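You operate a simulated robot arm through the tools that you are given. There is no shell and no other tool.

The job below is to be done with a simulated robot arm. You get a single attempt, and the scene is never put back.

JOB
Set the controls near the top of the reception desk. At the end: the key slider of room three is set to out; the key slider of room two is set to in; the key slider of room six is set to out; the key slider of room five is set to in; whatever was shut is shut again. Leave all else as you found it, and nothing knocked over.

It is judged by the outcome, as a careful person would: the job done as asked, and still so three seconds after it is handed in. It fails if anything else is knocked over, pushed out of place, dropped, spilled or broken.

ROBOT AND FRAMES
A 6-joint arm with a two-finger gripper, fixed in place. Base frame: the origin is at the foot of the arm, x ahead of it, y to its left, z up; the work surface is at about z = 0.92. Units: m, degrees, N and s.
Its first joint turns from -166.0 to 166.0 degrees. Payload 2.45 kg.
The TCP is the grasp point between the finger pads, 0.02 m short of the fingertips. In the tool frame z runs along the fingers and y along their closing line. Largest opening 0.14 m; the body of the gripper starts 0.168 m behind the TCP.
Orientation is told as [roll, pitch, yaw] about the base's x, y, z axes, in that order, counted from this pose: with the fingers straight down and closing along the base's y, the tool's x points along the base's -x, its y along +y and its z along -z.

CONTROLS
- The arm moves only by the tool servo_tool. Its arguments are lists of equal length, an entry for each row: "travel": the shift along the tool's x, y, z in m, a list of three; "angular": the turn, a rotation vector about the tool's x, y, z in degrees, a list of three; "jaw": the opening, from 0 (shut) to 1 (fully open). In form: {"travel": [[dx, dy, dz], ...], "angular": [[rx, ry, rz], ...], "jaw": [jaw, ...]}. A call has 1 to 20 rows; each row shifts and turns the commanded pose from where the row before left it, along the tool's axes as they then stand. Rows are played at 5 a second. More than 0.05 m and 8.6 degrees between two rows, or a gripper value outside its range, and nothing of the call is played. A pose out of reach is approached as far as the arm can. The call stops where the force on the tool passes 40 N (or 10 N more than at its start, if that is more) or the arm is blocked; 0.2 s more then pass. The fingers move at their own pace (about 0.045 m/s each) and stop on an object; they squeeze with about 40 N. The grip force told is the motor's: it shows also when the fingers shut on nothing. Time passes only in rows, and 0.2 s behind the last, so rows that do not move let the fingers close. The reply holds the time, the measured pose of the TCP, the force on the tool along the base axes, the opening and the grip force, in the units named above and with some noise, with the torque about the TCP (base axes, N m) and any sound that the robot's microphone picked up.
- Cameras (640 x 400 px; columns grow to the right, rows downward): "scene" is fixed at [0.0502, 0.4974, 1.8964]; the picture's right is [-0.51, -0.86, 0.00], its down [-0.39, 0.23, -0.89] and it looks along [0.77, -0.45, -0.45] (base axes); focal length 358 px, centre (320, 200). "wrist" rides on the gripper at [0.078, 0.011, -0.209] in the tool frame; the picture's right is [-0.14, 0.99, 0.00], its down [-0.92, -0.13, -0.37] and it looks along [-0.37, -0.05, 0.93] (tool axes); focal length 280 px, centre (320, 200). There is no depth. A picture from a camera that has moved, and an enlarged one, comes with that camera's place and axes in the base frame and with its lens.
- camera(camera): a new picture of that camera. No time passes.
- close_up(camera, box): a new picture of the part [left, top, right, bottom] of that camera's present view, enlarged. No time passes.
- job_done(): hands the job in; it is judged then, once.

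Nothing tells you positions but the pictures and the camera data. Unless the task says otherwise, let go and move clear before handing in.

The tools are called after "Request:" by a JSON object that holds its "api" and its "payload". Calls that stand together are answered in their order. servo_tool: Moves the arm, as the interface text tells. Its arguments: {"type":"object","properties":{"travel":{"type":"array","items":{"type":"array","items":{"type":"number"}}},"angular":{"type":"array","items":{"type":"array","items":{"type":"number"}}},"jaw":{"type":"array","items":{"type":"number"}}},"required":["travel","angular","jaw"]} The other tools are called the same way: camera (camera) takes a picture; close_up (camera, box) takes an enlarged picture of a part of a camera's view; job_done () hands the job in.

At the start:

```text
t: 0.0
ee_pos: [0.5569, -0.0992, 1.5068]
ee_rot: [0.1, 0.0, -0.1]
force: [0.3, -0.4, -0.2]
moment: [0.01, -0.02, -0.02]
grip_width: 0.14
finger_force: 0.1
```

scene: 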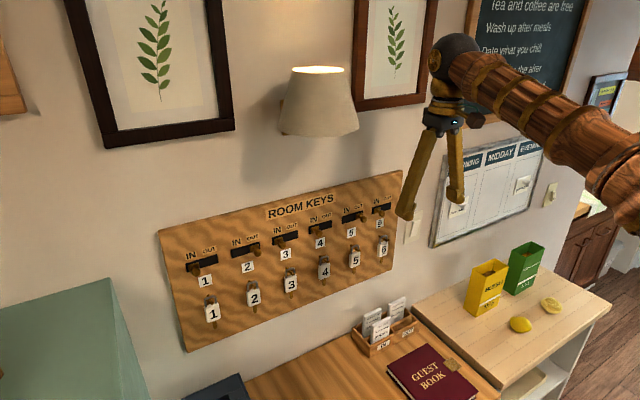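
wrist: 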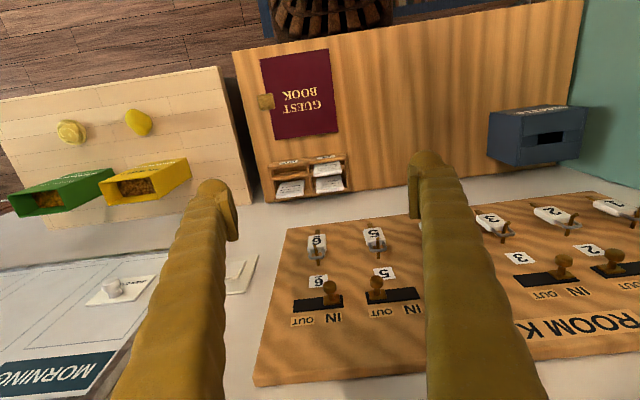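

I see a wall board "ROOM KEYS" with six sliders (IN on the left, OUT on the right) above hanging keys. I'll look closer at it first.

Request:
{"api": "close_up", "payload": {"camera": "scene", "box": [160, 170, 290, 251]}}

Request:
{"api": "close_up", "payload": {"camera": "scene", "box": [280, 170, 410, 251]}}

Request:
{"api": "close_up", "payload": {"camera": "scene", "box": [150, 160, 430, 335]}}

Request:
{"api": "close_up", "payload": {"camera": "wrist", "box": [240, 190, 640, 400]}}

```text
4.92 times, centred on (225, 210) of scene
camera zoom: at [0.0502, 0.4974, 1.8964], right [-0.51, -0.86, 0.0], down [-0.39, 0.23, -0.89], along [0.77, -0.45, -0.45], focal length 1762 px, centre (788, 148)
```

zoom: 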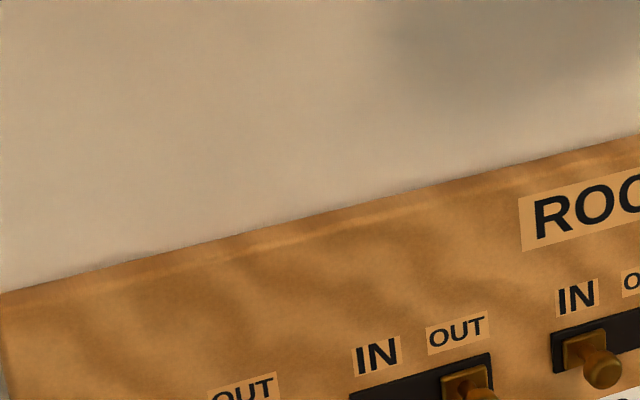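

```text
4.92 times, centred on (345, 210) of scene
camera zoom: at [0.0502, 0.4974, 1.8964], right [-0.51, -0.86, 0.0], down [-0.39, 0.23, -0.89], along [0.77, -0.45, -0.45], focal length 1762 px, centre (197, 148)
```

zoom: 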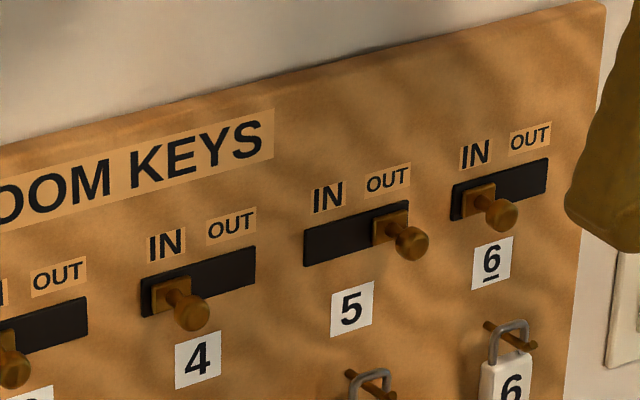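

```text
2.29 times, centred on (290, 248) of scene
camera zoom: at [0.0502, 0.4974, 1.8964], right [-0.51, -0.86, 0.0], down [-0.39, 0.23, -0.89], along [0.77, -0.45, -0.45], focal length 818 px, centre (389, 91)
```

zoom: 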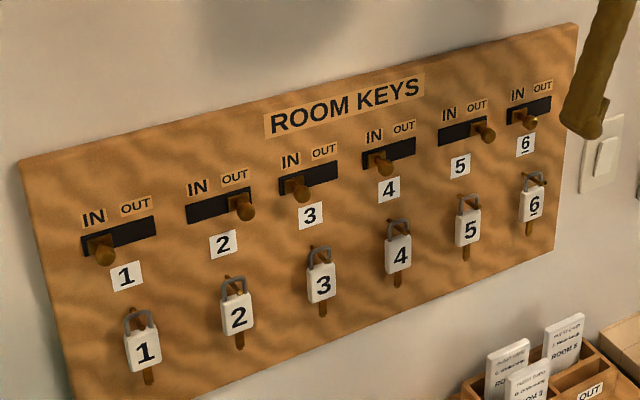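

```text
1.60 times, centred on (440, 295) of wrist
camera zoom: at [0.4783, -0.088, 1.7159], right [0.14, 0.99, 0.0], down [0.92, -0.13, 0.37], along [0.37, -0.05, -0.93], focal length 449 px, centre (128, 48)
```

zoom: 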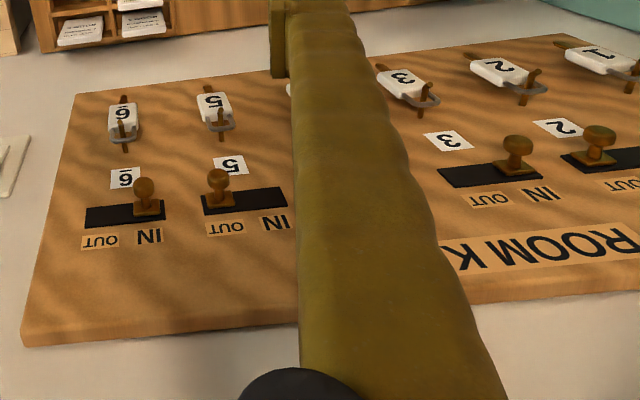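

Currently 2 and 5 are OUT, and 1, 3, 4 and 6 are IN, so 3 and 6 must move right (−y), and 2 and 5 left (+y). By triangulation the knob tips are at x≈0.737, z≈1.40 (knob 6 y≈−0.109, knob 5 y≈−0.045, knob 2 y≈0.271) and the board face is at x≈0.765. I'll first pitch the tool to point straight at the wall.

Request:
{"api": "servo_tool", "payload": {"travel": [[0, 0, 0], [0, 0, 0], [0, 0, 0], [0, 0, 0], [0, 0, 0], [0, 0, 0], [0, 0, 0], [0, 0, 0], [0, 0, 0], [0, 0, 0], [0, 0, 0], [0, 0, 0], [0, 0, 0], [0, 0, 0], [0, 0, 0], [0, 0, 0], [0, 0, 0], [0, 0, 0], [0, 0, 0]], "angular": [[0, -5, 0], [0, -5, 0], [0, -5, 0], [0, -5, 0], [0, -5, 0], [0, -5, 0], [0, -5, 0], [0, -5, 0], [0, -5, 0], [0, -5, 0], [0, -5, 0], [0, -5, 0], [0, -5, 0], [0, -5, 0], [0, -5, 0], [0, -5, 0], [0, -5, 0], [0, -5, 0], [0, 0, 0]], "jaw": [0.23, 0.23, 0.23, 0.23, 0.23, 0.23, 0.23, 0.23, 0.23, 0.23, 0.23, 0.23, 0.23, 0.23, 0.23, 0.23, 0.23, 0.23, 0.23]}}

Request:
{"api": "camera", "payload": {"camera": "wrist"}}

Request:
{"api": "camera", "payload": {"camera": "scene"}}

```text
t: 3.7
ee_pos: [0.5789, -0.1081, 1.5256]
ee_rot: [-5.7, -87.8, 5.6]
force: [0.3, -0.4, -0.2]
moment: [-0.03, 0.07, -0.03]
grip_width: 0.0321
finger_force: 0.1
stopped in row 18: the force on the tool passed its limit at 103 N (the readings are from after the stop); the commanded pose is now the measured one
```

```text
taken
camera wrist: at [0.3662, -0.0973, 1.4563], right [0.01, 0.99, 0.13], down [-0.33, -0.12, 0.93], along [0.94, -0.05, 0.33], focal length 280 px, centre (320, 200)
```

wrist: 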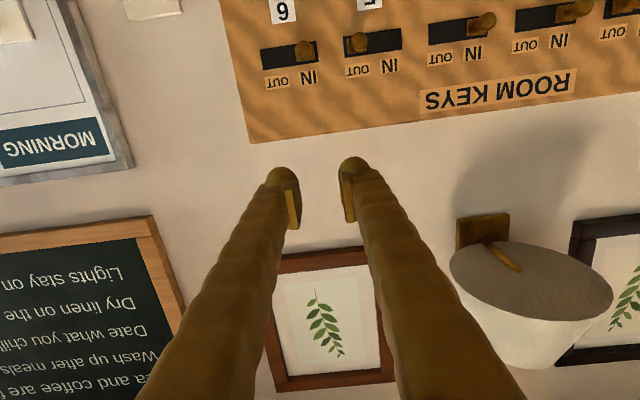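

```text
taken
```

scene: 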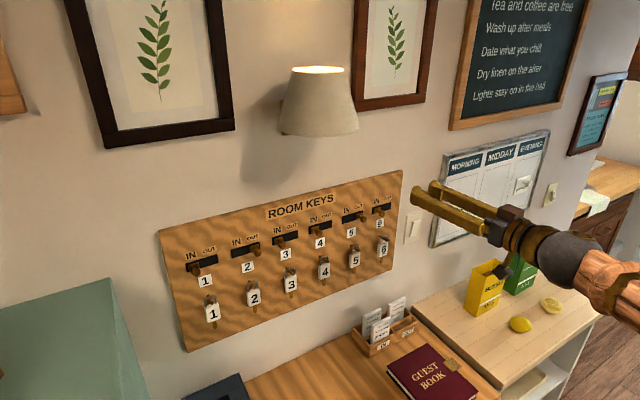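

The tool is now nearly horizontal; it stopped at the end of the turn, probably because the arm is folded tight so close to its base. No objects look disturbed; I'll ease forward and down, away from the fold, then fix the last 2°.

Request:
{"api": "servo_tool", "payload": {"travel": [[0, 0, 0.01], [0, 0, 0.01], [0, 0, 0.015], [0, 0, 0.015], [0.02, 0, 0], [0.02, 0, 0], [0.02, 0, 0], [0.02, 0, 0], [0, 0, 0]], "angular": [[0, 0, 0], [0, 0, 0], [0, 0, 0], [0, 0, 0], [0, 0, 0], [0, 0, 0], [0, 0, 0], [0, 0, 0], [0, 0, 0]], "jaw": [0.23, 0.23, 0.23, 0.23, 0.23, 0.23, 0.23, 0.23, 0.23]}}

Request:
{"api": "camera", "payload": {"camera": "wrist"}}

Request:
{"api": "camera", "payload": {"camera": "scene"}}

```text
t: 5.7
ee_pos: [0.6235, -0.1085, 1.4396]
ee_rot: [-1.7, -87.5, 1.6]
force: [-0.3, -0.1, 0.4]
moment: [0.04, 0.02, 0.01]
grip_width: 0.0324
finger_force: 0.0
```

```text
taken
camera wrist: at [0.4116, -0.0962, 1.3715], right [0.01, 0.99, 0.14], down [-0.33, -0.13, 0.94], along [0.94, -0.05, 0.32], focal length 280 px, centre (320, 200)
```

wrist: 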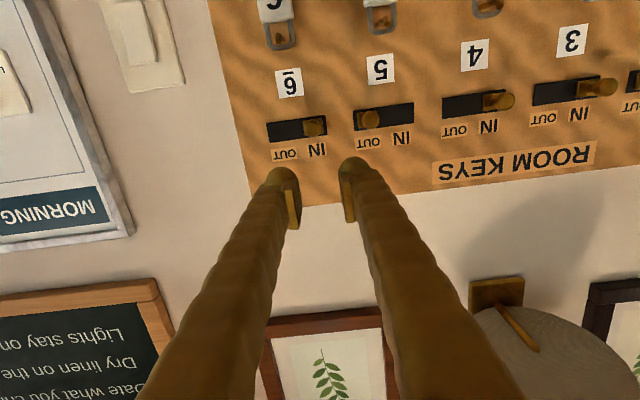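

```text
taken
```

scene: 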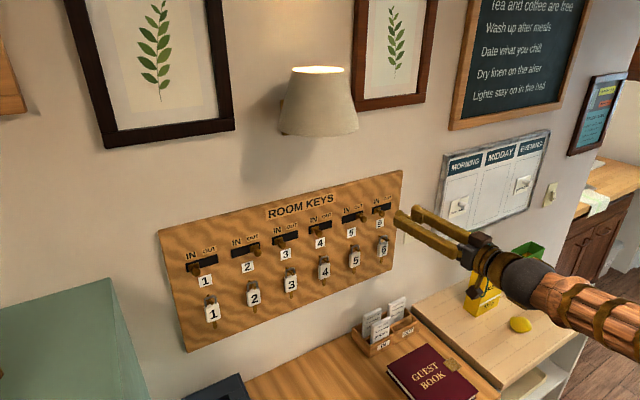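

The arm moves freely here, and knob 6 is confirmed at y≈−0.108, z≈1.397. I'll level the tool, drop to knob height and advance until the tips are just short of the knob.

Request:
{"api": "servo_tool", "payload": {"travel": [[0, 0, 0], [0.014, 0, 0], [0.014, 0, 0], [0.014, 0, 0], [0, 0, 0.02], [0, 0, 0.02], [0, 0, 0.02], [0, 0, 0.012], [0, 0, 0]], "angular": [[0, -2.5, 0], [0, 0, 0], [0, 0, 0], [0, 0, 0], [0, 0, 0], [0, 0, 0], [0, 0, 0], [0, 0, 0], [0, 0, 0]], "jaw": [0.27, 0.27, 0.27, 0.27, 0.27, 0.27, 0.27, 0.27, 0.27]}}

Request:
{"api": "camera", "payload": {"camera": "wrist"}}

Request:
{"api": "close_up", "payload": {"camera": "scene", "box": [330, 170, 460, 251]}}

```text
t: 7.7
ee_pos: [0.6977, -0.1088, 1.3968]
ee_rot: [-85.1, -89.8, 85.3]
force: [-0.3, 0.1, 0.4]
moment: [0.0, 0.0, -0.01]
grip_width: 0.0379
finger_force: 0.0
```

```text
taken
camera wrist: at [0.4892, -0.098, 1.3198], right [0.0, 0.99, 0.14], down [-0.37, -0.13, 0.92], along [0.93, -0.05, 0.37], focal length 280 px, centre (320, 200)
```

wrist: 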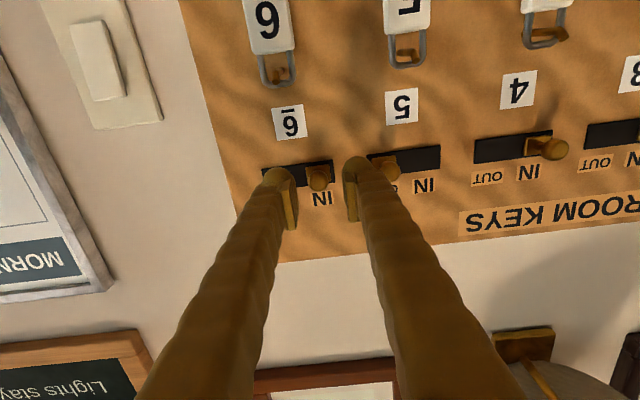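

```text
4.92 times, centred on (395, 210) of scene
camera zoom: at [0.0502, 0.4974, 1.8964], right [-0.51, -0.86, 0.0], down [-0.39, 0.23, -0.89], along [0.77, -0.45, -0.45], focal length 1762 px, centre (-49, 148)
```

zoom: 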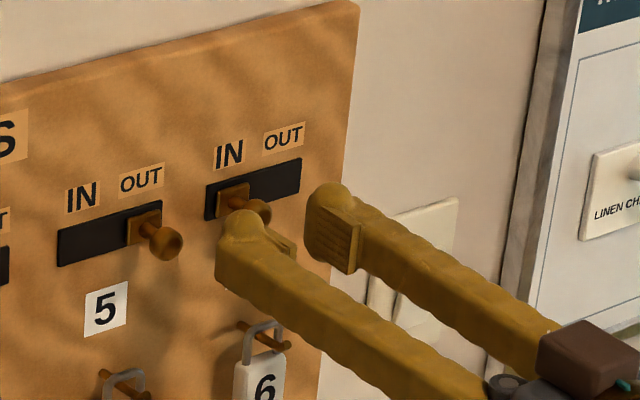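

The fingers straddle knob 6 with good centring. I'll advance so the pads surround it, then drag in −y (OUT).

Request:
{"api": "servo_tool", "payload": {"travel": [[0, 0, 0.012], [0, 0, 0.012], [0, 0, 0.01], [0, 0, 0]], "angular": [[0, 0, 0], [0, 0, 0], [0, 0, 0], [0, 0, 0]], "jaw": [0.27, 0.27, 0.27, 0.27]}}

Request:
{"api": "close_up", "payload": {"camera": "wrist", "box": [220, 100, 420, 225]}}

Request:
{"api": "close_up", "payload": {"camera": "scene", "box": [330, 170, 460, 251]}}

```text
t: 8.7
ee_pos: [0.7322, -0.1104, 1.3963]
ee_rot: [-69.4, -89.9, 69.5]
force: [0.3, -0.3, -0.4]
moment: [-0.01, 0.02, -0.03]
grip_width: 0.0375
finger_force: 0.1
```

```text
3.20 times, centred on (320, 162) of wrist
camera zoom: at [0.5226, -0.0988, 1.3186], right [0.0, 0.99, 0.14], down [-0.37, -0.13, 0.92], along [0.93, -0.05, 0.36], focal length 897 px, centre (320, 320)
```

zoom: 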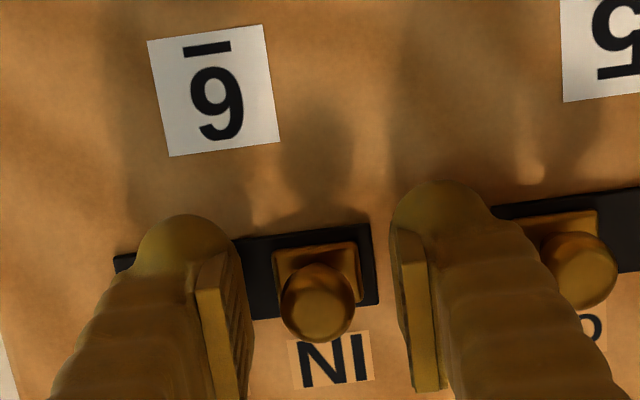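

```text
4.92 times, centred on (395, 210) of scene
camera zoom: at [0.0502, 0.4974, 1.8964], right [-0.51, -0.86, 0.0], down [-0.39, 0.23, -0.89], along [0.77, -0.45, -0.45], focal length 1762 px, centre (-49, 148)
```

zoom: 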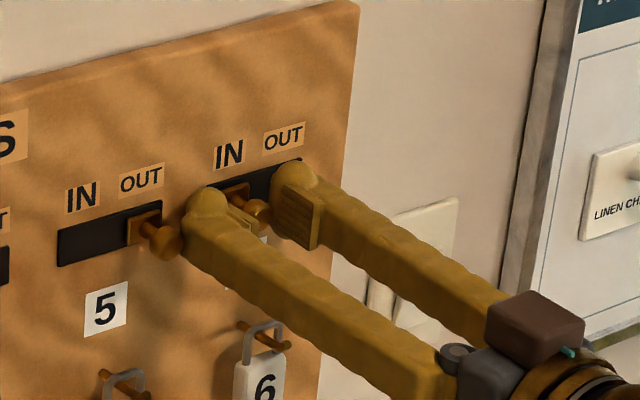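

The knob sits cleanly between the pads. Dragging toward OUT (−y).

Request:
{"api": "servo_tool", "payload": {"travel": [[0, -0.008, 0], [0, -0.008, 0], [0, -0.008, 0], [0, -0.008, 0], [0, -0.008, 0], [0, -0.006, 0], [0, 0, 0]], "angular": [[0, 0, 0], [0, 0, 0], [0, 0, 0], [0, 0, 0], [0, 0, 0], [0, 0, 0], [0, 0, 0]], "jaw": [0.27, 0.27, 0.27, 0.27, 0.27, 0.27, 0.27]}}

Request:
{"api": "close_up", "payload": {"camera": "wrist", "box": [220, 100, 420, 225]}}

Request:
{"api": "close_up", "payload": {"camera": "scene", "box": [330, 170, 460, 251]}}

```text
t: 10.3
ee_pos: [0.7349, -0.1575, 1.3898]
ee_rot: [12.9, -89.5, -13.1]
force: [0.3, -0.5, 0.0]
moment: [-0.05, 0.0, -0.03]
grip_width: 0.0378
finger_force: 0.0
```

```text
3.20 times, centred on (320, 162) of wrist
camera zoom: at [0.5252, -0.1457, 1.3146], right [0.0, 0.99, 0.14], down [-0.36, -0.13, 0.92], along [0.93, -0.05, 0.36], focal length 897 px, centre (320, 320)
```

zoom: 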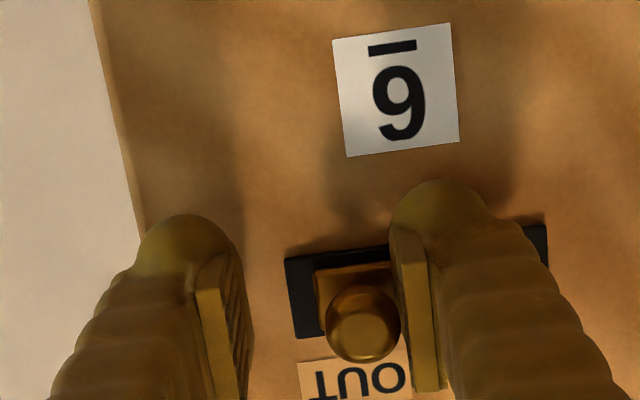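

```text
4.92 times, centred on (395, 210) of scene
camera zoom: at [0.0502, 0.4974, 1.8964], right [-0.51, -0.86, 0.0], down [-0.39, 0.23, -0.89], along [0.77, -0.45, -0.45], focal length 1762 px, centre (-49, 148)
```

zoom: 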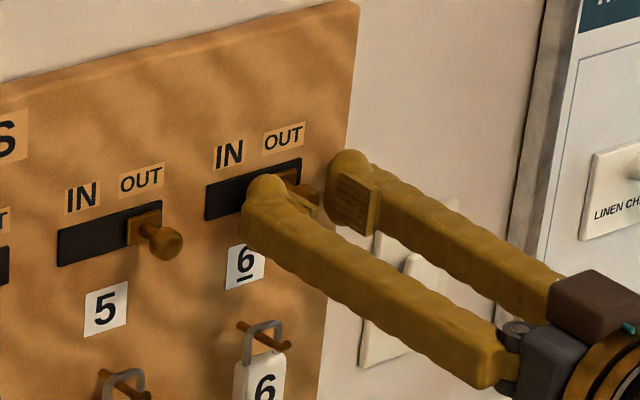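

Knob 6 has moved most of the way; about 4–5 mm of the slot remain. I'll push it a little further to the stop, watching the force.

Request:
{"api": "servo_tool", "payload": {"travel": [[0, -0.003, 0], [0, -0.002, 0], [0, 0, 0]], "angular": [[0, 0, 0], [0, 0, 0], [0, 0, 0]], "jaw": [0.27, 0.27, 0.27]}}

Request:
{"api": "close_up", "payload": {"camera": "wrist", "box": [220, 100, 420, 225]}}

```text
t: 11.1
ee_pos: [0.7342, -0.1625, 1.3921]
ee_rot: [10.2, -89.5, -10.2]
force: [-1.0, 0.9, -0.5]
moment: [-0.02, 0.03, 0.01]
grip_width: 0.0382
finger_force: 0.0
```

```text
3.20 times, centred on (320, 162) of wrist
camera zoom: at [0.5244, -0.1504, 1.3159], right [0.0, 0.99, 0.14], down [-0.36, -0.13, 0.92], along [0.93, -0.05, 0.36], focal length 897 px, centre (320, 320)
```

zoom: 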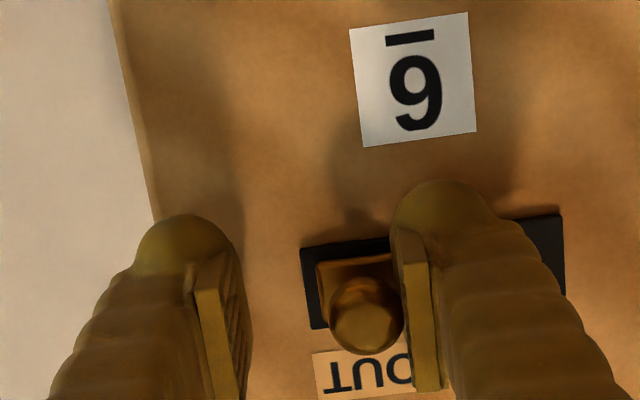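

Request:
{"api": "servo_tool", "payload": {"travel": [[0, -0.002, 0], [0, 0, 0]], "angular": [[0, 0, 0], [0, 0, 0]], "jaw": [0.27, 0.27]}}

Request:
{"api": "close_up", "payload": {"camera": "wrist", "box": [220, 100, 420, 225]}}

```text
t: 11.7
ee_pos: [0.7347, -0.1635, 1.3921]
ee_rot: [2.6, -89.7, -2.6]
force: [1.0, 4.3, -1.9]
moment: [-0.05, 0.0, 0.01]
grip_width: 0.0408
finger_force: 2.2
```

```text
3.20 times, centred on (320, 162) of wrist
camera zoom: at [0.5241, -0.152, 1.317], right [0.0, 0.99, 0.14], down [-0.36, -0.13, 0.92], along [0.93, -0.05, 0.36], focal length 897 px, centre (320, 320)
```

zoom: 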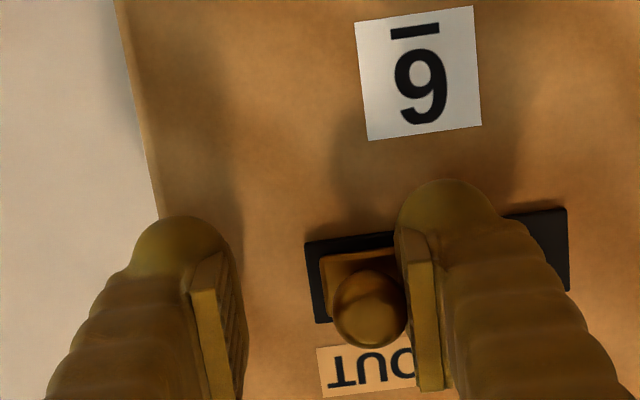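

The resistance shows knob 6 is at its OUT stop. I'll back off, retract, and move over to knob 5.

Request:
{"api": "servo_tool", "payload": {"travel": [[0, 0.006, 0], [0, 0.004, 0], [0, 0, -0.015], [0, 0, -0.02], [0, 0, -0.01], [0, 0.025, 0], [0, 0.025, 0], [0, 0.025, 0], [0, 0.025, 0], [0, 0.008, 0], [0, 0, 0], [0, 0, 0]], "angular": [[0, 0, 0], [0, 0, 0], [0, 0, 0], [0, 0, 0], [0, 0, 0], [0, 0, 0], [0, 0, 0], [0, 0, 0], [0, 0, 0], [0, 0, 0], [0, 0, 0], [0, 0, 0]], "jaw": [0.27, 0.27, 0.27, 0.27, 0.27, 0.27, 0.27, 0.27, 0.27, 0.27, 0.27, 0.27]}}

Request:
{"api": "close_up", "payload": {"camera": "wrist", "box": [220, 100, 420, 225]}}

Request:
{"api": "close_up", "payload": {"camera": "scene", "box": [300, 170, 430, 251]}}

```text
t: 14.3
ee_pos: [0.6849, -0.0448, 1.3986]
ee_rot: [-53.3, -89.9, 53.6]
force: [0.1, 0.3, 0.6]
moment: [0.0, -0.04, 0.03]
grip_width: 0.0375
finger_force: 0.1
```

```text
3.20 times, centred on (320, 162) of wrist
camera zoom: at [0.4753, -0.0345, 1.3199], right [0.0, 0.99, 0.14], down [-0.37, -0.13, 0.92], along [0.93, -0.05, 0.36], focal length 897 px, centre (320, 320)
```

zoom: 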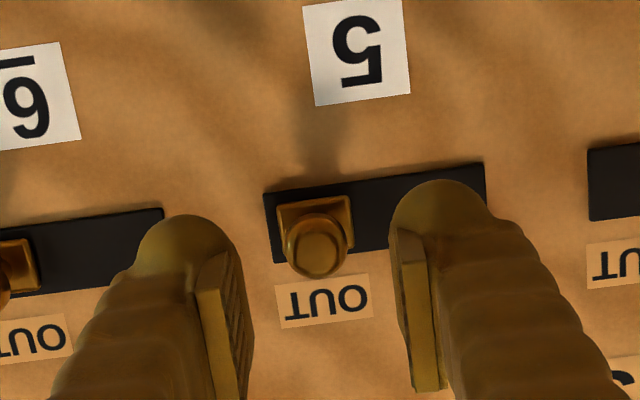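

```text
4.92 times, centred on (365, 210) of scene
camera zoom: at [0.0502, 0.4974, 1.8964], right [-0.51, -0.86, 0.0], down [-0.39, 0.23, -0.89], along [0.77, -0.45, -0.45], focal length 1762 px, centre (98, 148)
```

zoom: 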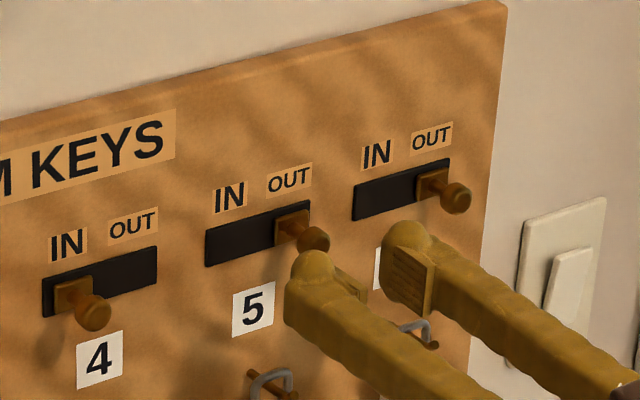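

Slider 6 reads OUT. Knob 5 is centred between the fingers; I'll advance and drag toward IN (+y).

Request:
{"api": "servo_tool", "payload": {"travel": [[0, 0, 0.015], [0, 0, 0.015], [0, 0, 0.016], [0, 0, 0], [0, 0.008, 0], [0, 0.008, 0], [0, 0.008, 0], [0, 0.008, 0], [0, 0.008, 0], [0, 0.006, 0], [0, 0.004, 0], [0, 0, 0]], "angular": [[0, 0, 0], [0, 0, 0], [0, 0, 0], [0, 0, 0], [0, 0, 0], [0, 0, 0], [0, 0, 0], [0, 0, 0], [0, 0, 0], [0, 0, 0], [0, 0, 0], [0, 0, 0]], "jaw": [0.27, 0.27, 0.27, 0.27, 0.27, 0.27, 0.27, 0.27, 0.27, 0.27, 0.27, 0.27]}}

Request:
{"api": "close_up", "payload": {"camera": "wrist", "box": [220, 100, 420, 225]}}

Request:
{"api": "close_up", "payload": {"camera": "scene", "box": [300, 170, 430, 251]}}

```text
t: 16.9
ee_pos: [0.7289, -0.0487, 1.3995]
ee_rot: [-26.2, -89.8, 26.6]
force: [0.0, -0.4, -0.4]
moment: [0.04, -0.01, -0.04]
grip_width: 0.0377
finger_force: 0.2
out of reach, approached as far as the arm can: row 3, 5, 6, 7, 8, 9, 10, 11
```

```text
3.20 times, centred on (320, 162) of wrist
camera zoom: at [0.5191, -0.0382, 1.3224], right [-0.01, 0.99, 0.14], down [-0.36, -0.13, 0.92], along [0.93, -0.04, 0.36], focal length 897 px, centre (320, 320)
```

zoom: 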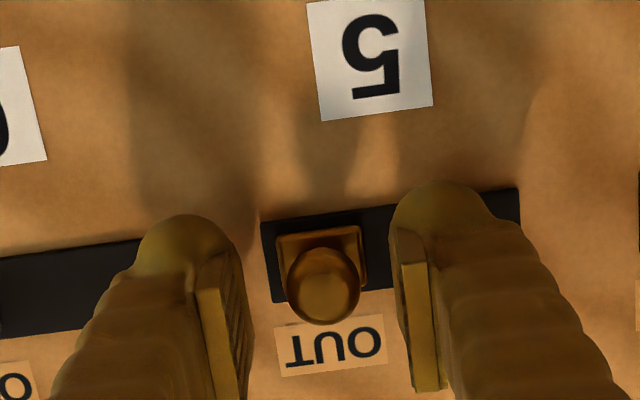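

```text
4.92 times, centred on (365, 210) of scene
camera zoom: at [0.0502, 0.4974, 1.8964], right [-0.51, -0.86, 0.0], down [-0.39, 0.23, -0.89], along [0.77, -0.45, -0.45], focal length 1762 px, centre (98, 148)
```

zoom: 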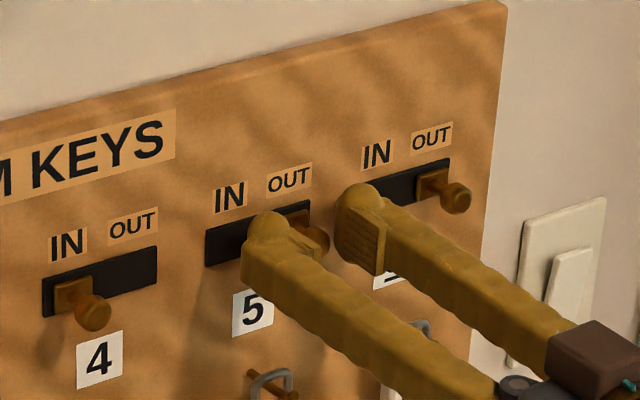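

The reach warning says the wrist hit a limit: with the tool square to the wall, the wrist can't cross y≈−0.04 in this configuration. Nothing has moved. I'll retract, then see where the commanded pose is and approach knob 5 with the tool yawed left.

Request:
{"api": "servo_tool", "payload": {"travel": [[0, 0, -0.01], [0, 0, -0.01], [0, 0, -0.01]], "angular": [[0, 0, 0], [0, 0, 0], [0, 0, 0]], "jaw": [0.27, 0.27, 0.27]}}

Request:
{"api": "close_up", "payload": {"camera": "wrist", "box": [220, 100, 420, 225]}}

Request:
{"api": "camera", "payload": {"camera": "scene"}}

```text
t: 17.7
ee_pos: [0.699, -0.0469, 1.3993]
ee_rot: [-46.6, -89.9, 46.8]
force: [0.0, -0.5, -0.2]
moment: [-0.01, -0.02, -0.01]
grip_width: 0.0377
finger_force: 0.0
```

```text
3.20 times, centred on (320, 162) of wrist
camera zoom: at [0.4892, -0.0364, 1.3227], right [0.0, 0.99, 0.14], down [-0.37, -0.13, 0.92], along [0.93, -0.05, 0.36], focal length 897 px, centre (320, 320)
```

zoom: 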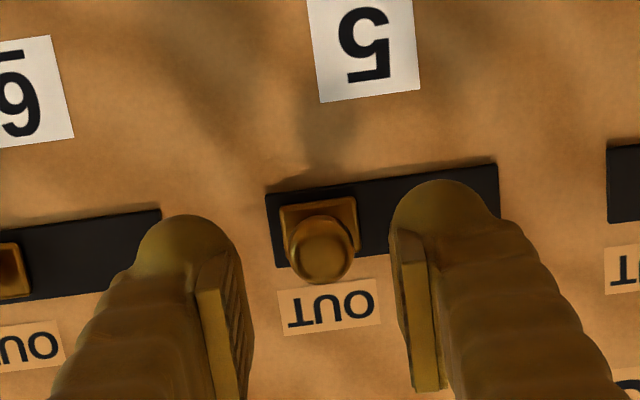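

```text
taken
```

scene: 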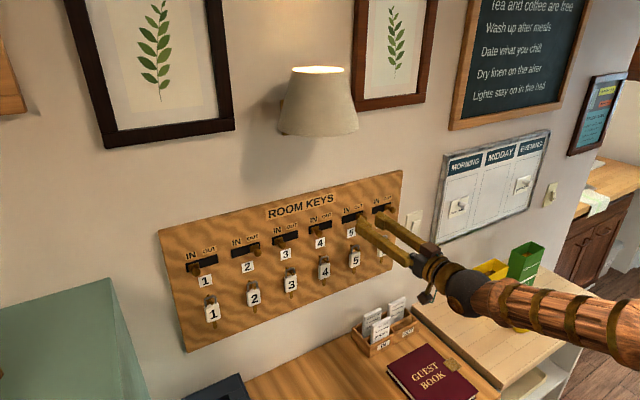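

The commanded pose resets to where the arm really is, so it's safe. I'll yaw the tool 22° to the left here, keeping clear of the knobs.

Request:
{"api": "servo_tool", "payload": {"travel": [[0, 0, -0.01], [0, 0, 0], [0, 0, 0], [0, 0, 0], [0, 0, 0], [0, 0, 0], [0, 0, 0]], "angular": [[0, 0, 0], [-5, 0, 0], [-5, 0, 0], [-5, 0, 0], [-5, 0, 0], [-2, 0, 0], [0, 0, 0]], "jaw": [0.27, 0.27, 0.27, 0.27, 0.27, 0.27, 0.27]}}

Request:
{"api": "camera", "payload": {"camera": "wrist"}}

Request:
{"api": "camera", "payload": {"camera": "scene"}}

```text
t: 19.3
ee_pos: [0.6879, -0.0483, 1.4016]
ee_rot: [-96.9, -89.8, 118.9]
force: [-0.8, -0.4, -0.3]
moment: [-0.03, 0.01, -0.01]
grip_width: 0.038
finger_force: 0.0
```

```text
taken
camera wrist: at [0.4897, -0.1152, 1.3236], right [-0.37, 0.92, 0.13], down [-0.3, -0.25, 0.92], along [0.88, 0.3, 0.37], focal length 280 px, centre (320, 200)
```

wrist: 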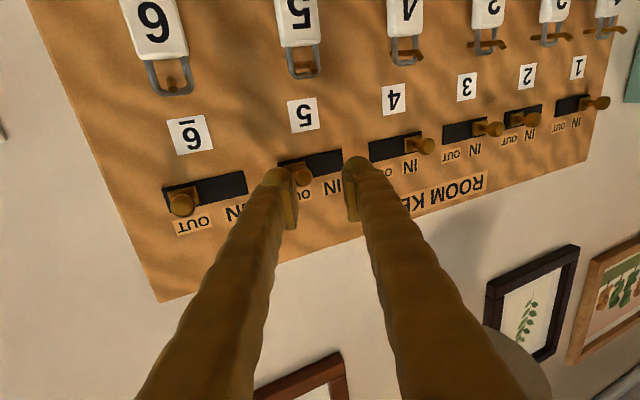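

```text
taken
```

scene: 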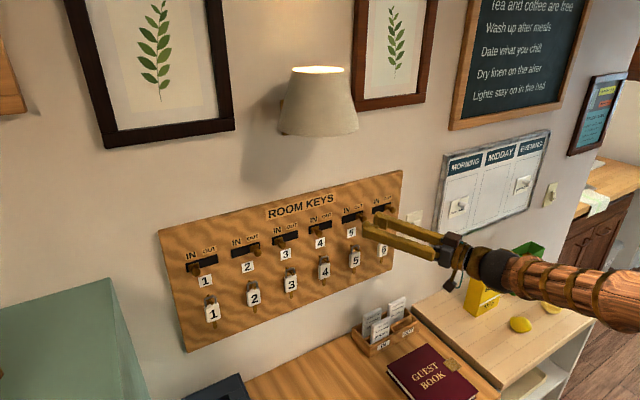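

Yawed cleanly. Now I advance along base x to surround knob 5.

Request:
{"api": "servo_tool", "payload": {"travel": [[0, -0.0049, 0.0121], [0, -0.0049, 0.0121], [0, -0.0049, 0.0121], [0, 0, 0]], "angular": [[0, 0, 0], [0, 0, 0], [0, 0, 0], [0, 0, 0]], "jaw": [0.27, 0.27, 0.27, 0.27]}}

Request:
{"api": "close_up", "payload": {"camera": "wrist", "box": [220, 100, 420, 225]}}

Request:
{"api": "close_up", "payload": {"camera": "scene", "box": [300, 170, 430, 251]}}

```text
t: 20.3
ee_pos: [0.7267, -0.0483, 1.4]
ee_rot: [-67.4, -89.9, 89.3]
force: [1.3, -0.3, -0.2]
moment: [0.02, 0.0, -0.01]
grip_width: 0.0377
finger_force: 0.1
```

```text
3.20 times, centred on (320, 162) of wrist
camera zoom: at [0.5291, -0.1152, 1.3218], right [-0.37, 0.92, 0.14], down [-0.29, -0.25, 0.92], along [0.88, 0.3, 0.36], focal length 897 px, centre (320, 320)
```

zoom: 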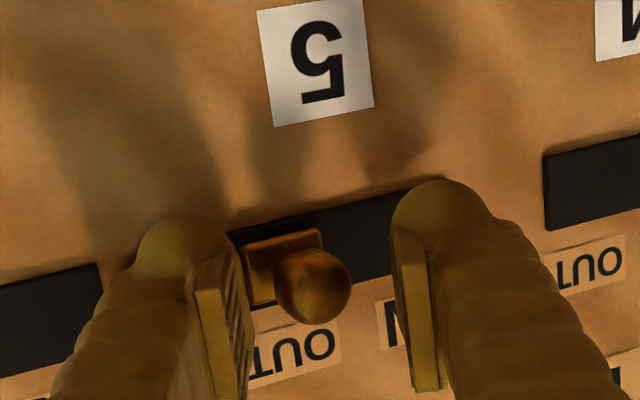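

```text
4.92 times, centred on (365, 210) of scene
camera zoom: at [0.0502, 0.4974, 1.8964], right [-0.51, -0.86, 0.0], down [-0.39, 0.23, -0.89], along [0.77, -0.45, -0.45], focal length 1762 px, centre (98, 148)
```

zoom: 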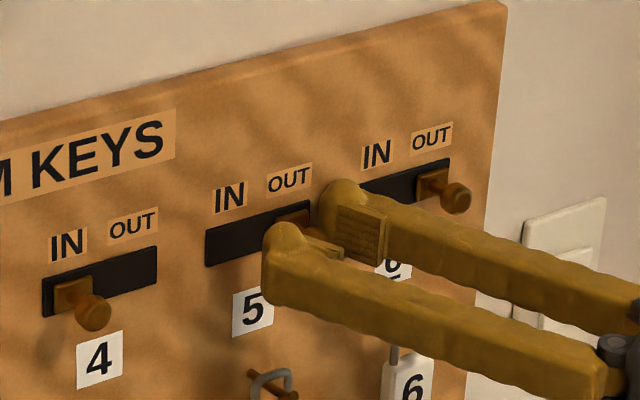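

Request:
{"api": "servo_tool", "payload": {"travel": [[0, 0.0074, 0.003], [0, 0.0074, 0.003], [0, 0.0074, 0.003], [0, 0.0074, 0.003], [0, 0.0074, 0.003], [0, 0.0074, 0.003], [0, 0, 0]], "angular": [[0, 0, 0], [0, 0, 0], [0, 0, 0], [0, 0, 0], [0, 0, 0], [0, 0, 0], [0, 0, 0]], "jaw": [0.27, 0.27, 0.27, 0.27, 0.27, 0.27, 0.27]}}

Request:
{"api": "close_up", "payload": {"camera": "wrist", "box": [220, 100, 420, 225]}}

Request:
{"api": "close_up", "payload": {"camera": "scene", "box": [300, 170, 430, 251]}}

```text
t: 21.9
ee_pos: [0.7274, -0.001, 1.4012]
ee_rot: [-113.3, -89.9, 135.2]
force: [-11.3, -6.3, 5.2]
moment: [-0.11, -0.07, -0.32]
grip_width: 0.0388
finger_force: 0.5
```

```text
3.20 times, centred on (320, 162) of wrist
camera zoom: at [0.5294, -0.0682, 1.3229], right [-0.37, 0.92, 0.14], down [-0.3, -0.25, 0.92], along [0.88, 0.3, 0.37], focal length 897 px, centre (320, 320)
```

zoom: 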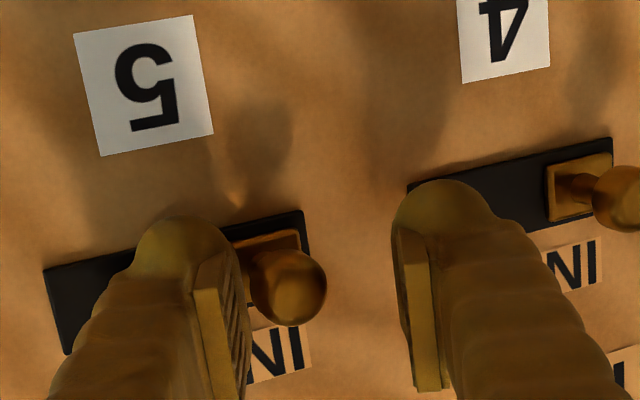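

```text
4.92 times, centred on (365, 210) of scene
camera zoom: at [0.0502, 0.4974, 1.8964], right [-0.51, -0.86, 0.0], down [-0.39, 0.23, -0.89], along [0.77, -0.45, -0.45], focal length 1762 px, centre (98, 148)
```

zoom: 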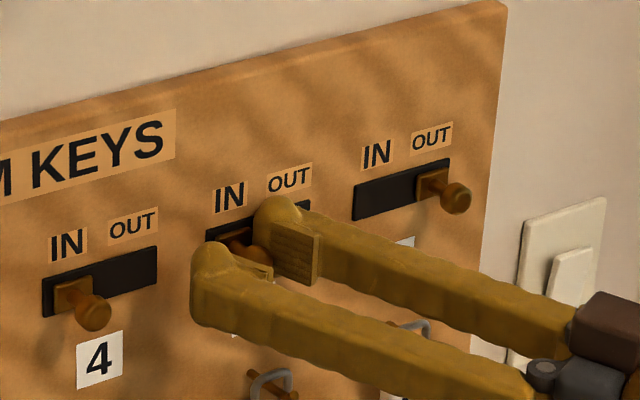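

Slider 5 is nearly at IN; some force is pushing along x, so I'll ease off the wall 4 mm, then nudge slightly in +y.

Request:
{"api": "servo_tool", "payload": {"travel": [[0, 0.0015, -0.0037], [0, 0.0019, 0.0008], [0, 0.0019, 0.0008], [0, 0, 0]], "angular": [[0, 0, 0], [0, 0, 0], [0, 0, 0], [0, 0, 0]], "jaw": [0.27, 0.27, 0.27, 0.27]}}

Request:
{"api": "close_up", "payload": {"camera": "wrist", "box": [220, 100, 420, 225]}}

```text
t: 22.9
ee_pos: [0.724, 0.0041, 1.4002]
ee_rot: [-52.5, -89.9, 74.5]
force: [3.2, -5.5, -2.6]
moment: [0.01, 0.05, 0.0]
grip_width: 0.0419
finger_force: 3.3
```

```text
3.20 times, centred on (320, 162) of wrist
camera zoom: at [0.526, -0.0641, 1.3225], right [-0.37, 0.92, 0.14], down [-0.29, -0.25, 0.92], along [0.88, 0.3, 0.36], focal length 897 px, centre (320, 320)
```

zoom: 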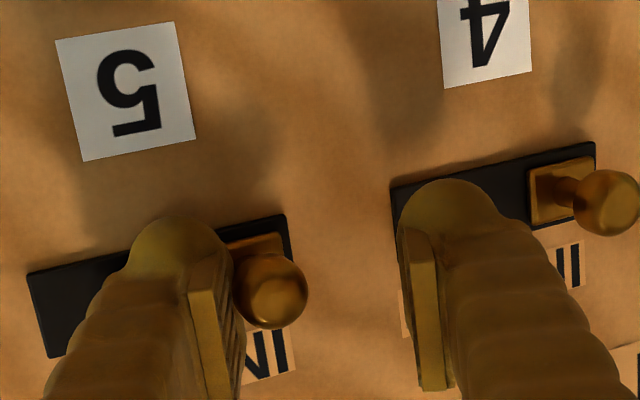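

Resistance with the finger deflecting shows slider 5 is at its IN stop. Back off and retract.

Request:
{"api": "servo_tool", "payload": {"travel": [[0, -0.0065, -0.0026], [0, 0.0056, -0.0139], [0, 0.0056, -0.0139], [0, 0.0056, -0.0139], [0, 0, 0]], "angular": [[0, 0, 0], [0, 0, 0], [0, 0, 0], [0, 0, 0], [0, 0, 0]], "jaw": [0.27, 0.27, 0.27, 0.27, 0.27]}}

Request:
{"api": "camera", "payload": {"camera": "wrist"}}

Request:
{"api": "close_up", "payload": {"camera": "scene", "box": [300, 170, 430, 251]}}

```text
t: 23.8
ee_pos: [0.6986, 0.0152, 1.3897]
ee_rot: [39.5, -89.1, -15.9]
force: [-79.6, -40.2, 8.4]
moment: [0.48, -0.8, -3.31]
grip_width: 0.0457
finger_force: 5.7
stopped in row 4: the force on the tool passed its limit at 55 N (the readings are from after the stop); the commanded pose is now the measured one
```

```text
taken
camera wrist: at [0.5006, -0.0569, 1.3146], right [-0.39, 0.91, 0.15], down [-0.27, -0.27, 0.92], along [0.88, 0.32, 0.35], focal length 280 px, centre (320, 200)
```

wrist: 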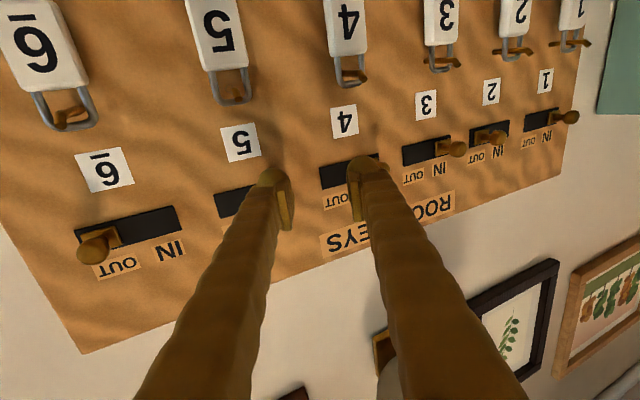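

```text
4.92 times, centred on (365, 210) of scene
camera zoom: at [0.0502, 0.4974, 1.8964], right [-0.51, -0.86, 0.0], down [-0.39, 0.23, -0.89], along [0.77, -0.45, -0.45], focal length 1762 px, centre (98, 148)
```

zoom: 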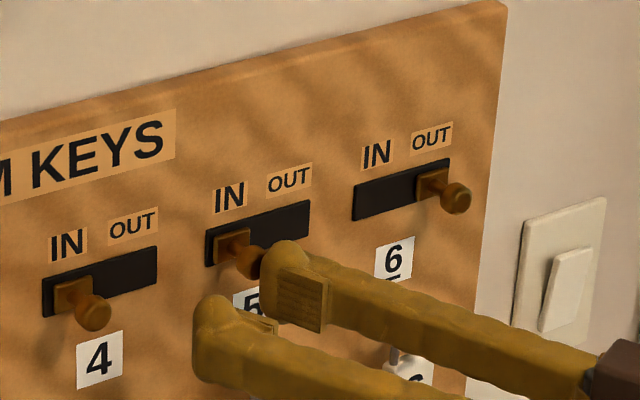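

The retract jerked sideways (the wrist passing near its singular posture) and a fingertip touched knob 5's front; slider 5 still reads IN. I'll check the current state with a standing row before moving.

Request:
{"api": "servo_tool", "payload": {"travel": [[0, 0, 0]], "angular": [[0, 0, 0]], "jaw": [0.27]}}

Request:
{"api": "close_up", "payload": {"camera": "wrist", "box": [200, 90, 420, 227]}}

Request:
{"api": "camera", "payload": {"camera": "scene"}}

```text
t: 24.2
ee_pos: [0.698, 0.015, 1.3892]
ee_rot: [36.0, -89.1, -12.4]
force: [-83.9, -39.7, -3.6]
moment: [0.53, -0.48, -3.29]
grip_width: 0.0442
finger_force: 5.1
```

```text
2.91 times, centred on (310, 158) of wrist
camera zoom: at [0.5009, -0.0574, 1.3147], right [-0.39, 0.91, 0.15], down [-0.27, -0.27, 0.92], along [0.88, 0.32, 0.35], focal length 816 px, centre (349, 321)
```

zoom: 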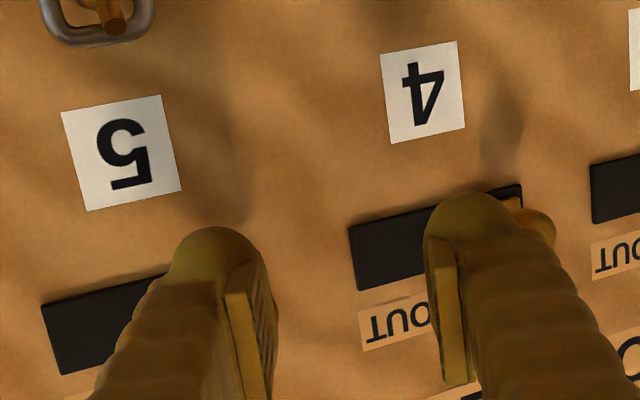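

```text
taken
```

scene: 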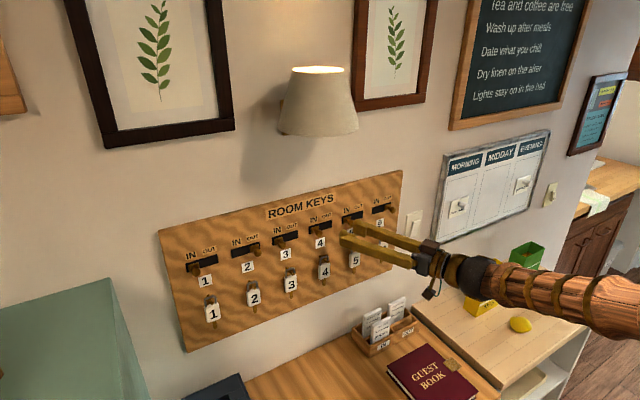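

The fingertip is still pressing the knob's front, so I'll retract straight back along the tool axis in small steps.

Request:
{"api": "servo_tool", "payload": {"travel": [[0, 0, -0.003], [0, 0, -0.004], [0, 0, -0.004]], "angular": [[0, 0, 0], [0, 0, 0], [0, 0, 0]], "jaw": [0.27, 0.27, 0.27]}}

Request:
{"api": "close_up", "payload": {"camera": "scene", "box": [300, 170, 430, 251]}}

```text
t: 25.0
ee_pos: [0.6935, 0.0179, 1.3832]
ee_rot: [38.1, -88.4, -13.9]
force: [0.0, -0.3, 0.6]
moment: [0.0, -0.01, 0.0]
grip_width: 0.0377
finger_force: 0.0
```

```text
4.92 times, centred on (365, 210) of scene
camera zoom: at [0.0502, 0.4974, 1.8964], right [-0.51, -0.86, 0.0], down [-0.39, 0.23, -0.89], along [0.77, -0.45, -0.45], focal length 1762 px, centre (98, 148)
```

zoom: 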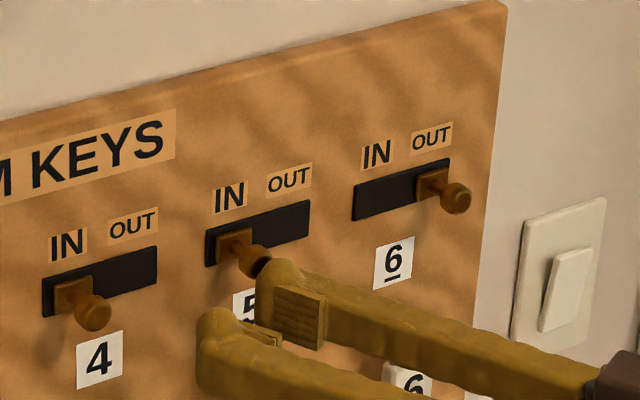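

Request:
{"api": "servo_tool", "payload": {"travel": [[0, 0, 0], [0, 0, 0], [0, 0, 0]], "angular": [[0, 0, 0], [0, 0, 0], [0, 0, 0]], "jaw": [0.27, 0.27, 0.27]}}

Request:
{"api": "close_up", "payload": {"camera": "wrist", "box": [200, 90, 420, 227]}}

```text
t: 25.8
ee_pos: [0.6939, 0.0184, 1.3825]
ee_rot: [37.7, -88.5, -13.4]
force: [0.3, -0.2, 1.2]
moment: [0.04, 0.02, -0.01]
grip_width: 0.0376
finger_force: 0.1
```

```text
2.91 times, centred on (310, 158) of wrist
camera zoom: at [0.4968, -0.0567, 1.3095], right [-0.4, 0.9, 0.15], down [-0.26, -0.27, 0.93], along [0.88, 0.33, 0.34], focal length 816 px, centre (349, 321)
```

zoom: 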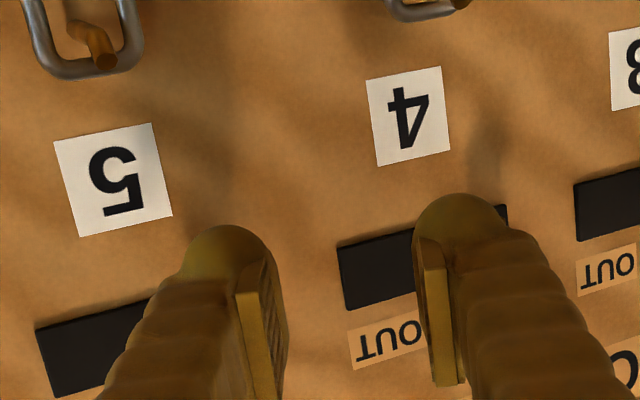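

Free and settled now. I'll retract further straight back and check tracking.

Request:
{"api": "servo_tool", "payload": {"travel": [[0, 0, -0.01], [0, 0, -0.01], [0, 0, -0.01], [0, 0, 0]], "angular": [[0, 0, 0], [0, 0, 0], [0, 0, 0], [0, 0, 0]], "jaw": [0.27, 0.27, 0.27, 0.27]}}

Request:
{"api": "camera", "payload": {"camera": "wrist"}}

Request:
{"api": "camera", "payload": {"camera": "scene"}}

Request:
{"api": "close_up", "payload": {"camera": "scene", "box": [300, 170, 430, 251]}}

```text
t: 27.0
ee_pos: [0.6798, 0.0373, 1.3609]
ee_rot: [41.5, -86.3, -14.0]
force: [0.5, -0.5, 0.8]
moment: [0.0, -0.01, 0.0]
grip_width: 0.0379
finger_force: 0.2
stopped in row 4: the arm was blocked; the commanded pose is now the measured one
```

```text
taken
camera wrist: at [0.4848, -0.0473, 1.2938], right [-0.45, 0.88, 0.18], down [-0.21, -0.3, 0.93], along [0.87, 0.38, 0.32], focal length 280 px, centre (320, 200)
```

wrist: 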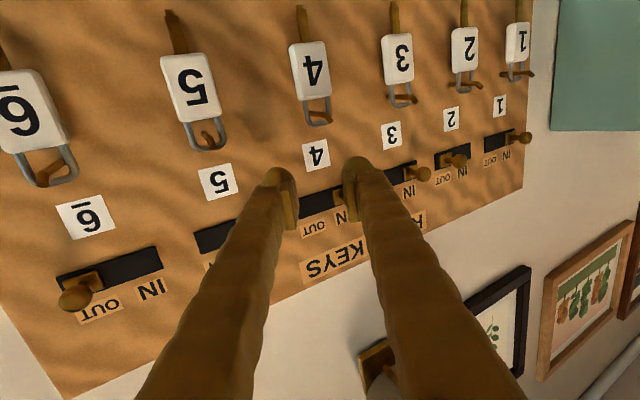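

```text
taken
```

scene: 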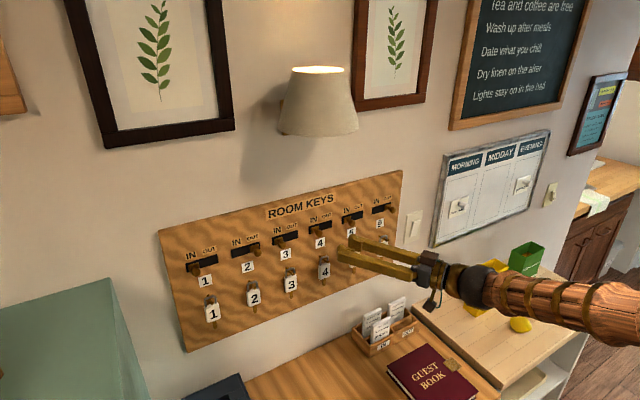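

```text
4.92 times, centred on (365, 210) of scene
camera zoom: at [0.0502, 0.4974, 1.8964], right [-0.51, -0.86, 0.0], down [-0.39, 0.23, -0.89], along [0.77, -0.45, -0.45], focal length 1762 px, centre (98, 148)
```

zoom: 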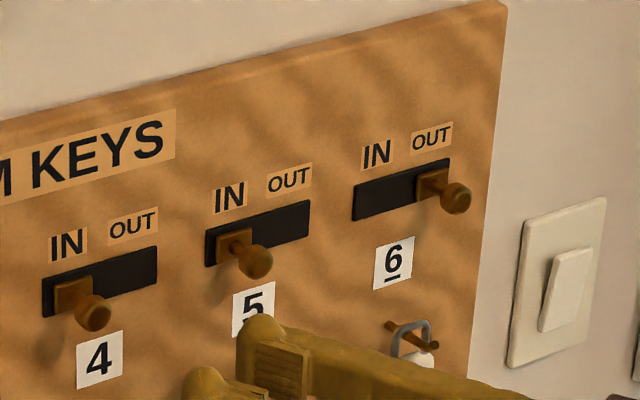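

Slider 5 is fully clear and reads IN, slider 6 OUT. But the arm reports being blocked with no tool force, so something upstream of the sensor is contacting; let me look at the arm.

Request:
{"api": "close_up", "payload": {"camera": "scene", "box": [400, 210, 640, 360]}}

Request:
{"api": "close_up", "payload": {"camera": "scene", "box": [320, 220, 500, 332]}}

```text
2.67 times, centred on (520, 285) of scene
camera zoom: at [0.0502, 0.4974, 1.8964], right [-0.51, -0.86, 0.0], down [-0.39, 0.23, -0.89], along [0.77, -0.45, -0.45], focal length 954 px, centre (-213, -27)
```

zoom: 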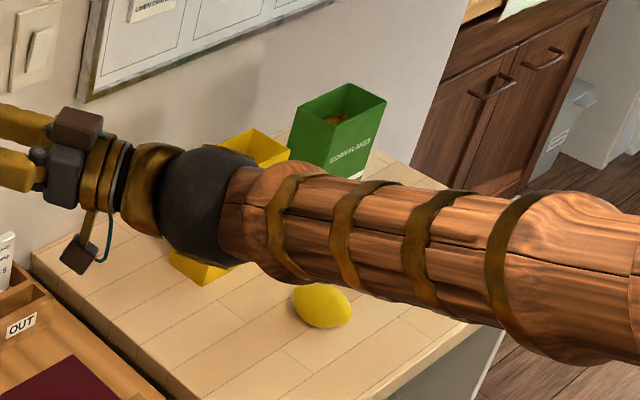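

```text
3.56 times, centred on (410, 276) of scene
camera zoom: at [0.0502, 0.4974, 1.8964], right [-0.51, -0.86, 0.0], down [-0.39, 0.23, -0.89], along [0.77, -0.45, -0.45], focal length 1272 px, centre (0, -70)
```

zoom: 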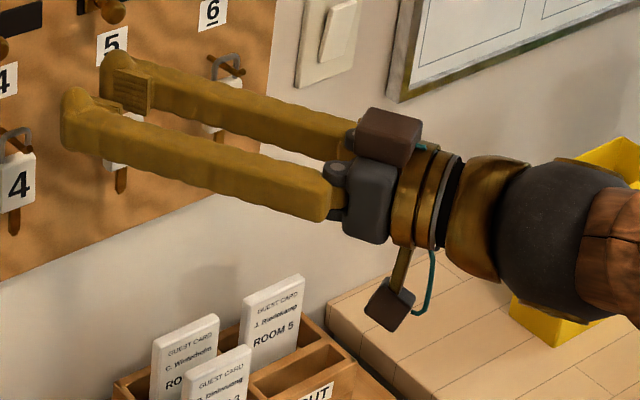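

Nothing visible touches the arm from outside. I'll test small motions: first a small lift.

Request:
{"api": "servo_tool", "payload": {"travel": [[-0.005, 0, 0], [-0.005, 0, 0], [0, 0, 0]], "angular": [[0, 0, 0], [0, 0, 0], [0, 0, 0]], "jaw": [0.27, 0.27, 0.27]}}

Request:
{"api": "camera", "payload": {"camera": "scene"}}

```text
t: 27.8
ee_pos: [0.6835, 0.0372, 1.3675]
ee_rot: [41.8, -86.1, -14.3]
force: [-0.4, 0.4, -0.1]
moment: [-0.02, -0.01, 0.01]
grip_width: 0.0379
finger_force: 0.0
```

```text
taken
```

scene: 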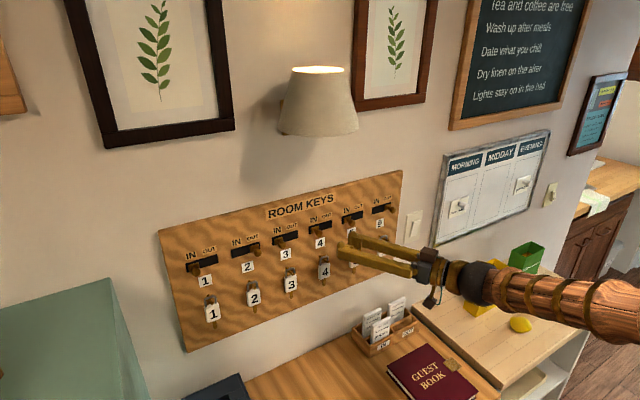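

The lift mostly worked, with a small offset. I'll try pitching the fingers slightly down, which raises the wrist away from the folded posture.

Request:
{"api": "servo_tool", "payload": {"travel": [[-0.004, 0, 0], [-0.004, 0, 0], [-0.004, 0, 0], [0, 0, 0]], "angular": [[0, 4, 0], [0, 4, 0], [0, 4, 0], [0, 0, 0]], "jaw": [0.27, 0.27, 0.27, 0.27]}}

Request:
{"api": "camera", "payload": {"camera": "wrist"}}

Request:
{"api": "camera", "payload": {"camera": "scene"}}

```text
t: 28.8
ee_pos: [0.6916, 0.0275, 1.3722]
ee_rot: [11.3, -74.4, 15.9]
force: [-0.3, 0.2, 0.2]
moment: [0.0, 0.0, -0.02]
grip_width: 0.0379
finger_force: 0.1
```

```text
taken
camera wrist: at [0.4872, -0.0604, 1.3533], right [-0.41, 0.89, 0.19], down [-0.02, -0.21, 0.98], along [0.91, 0.4, 0.1], focal length 280 px, centre (320, 200)
```

wrist: 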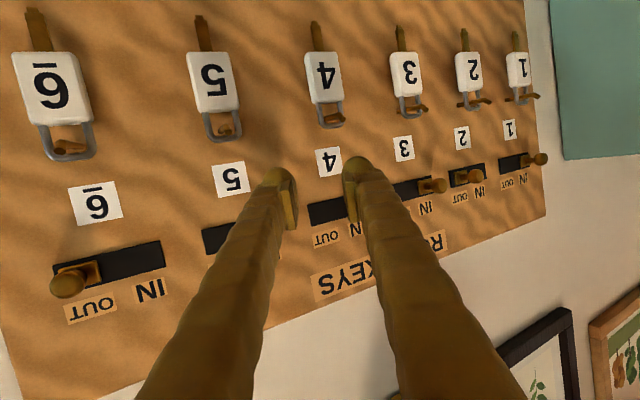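

```text
taken
```

scene: 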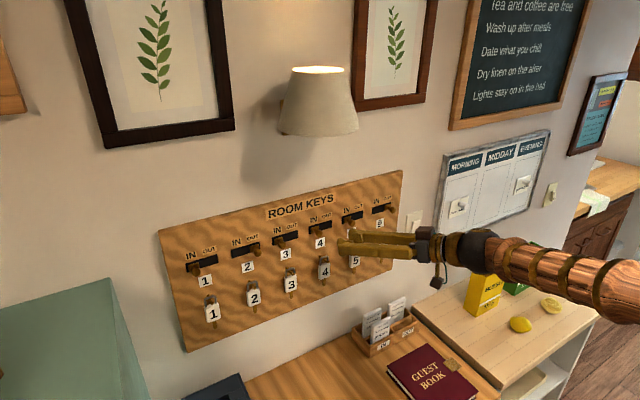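

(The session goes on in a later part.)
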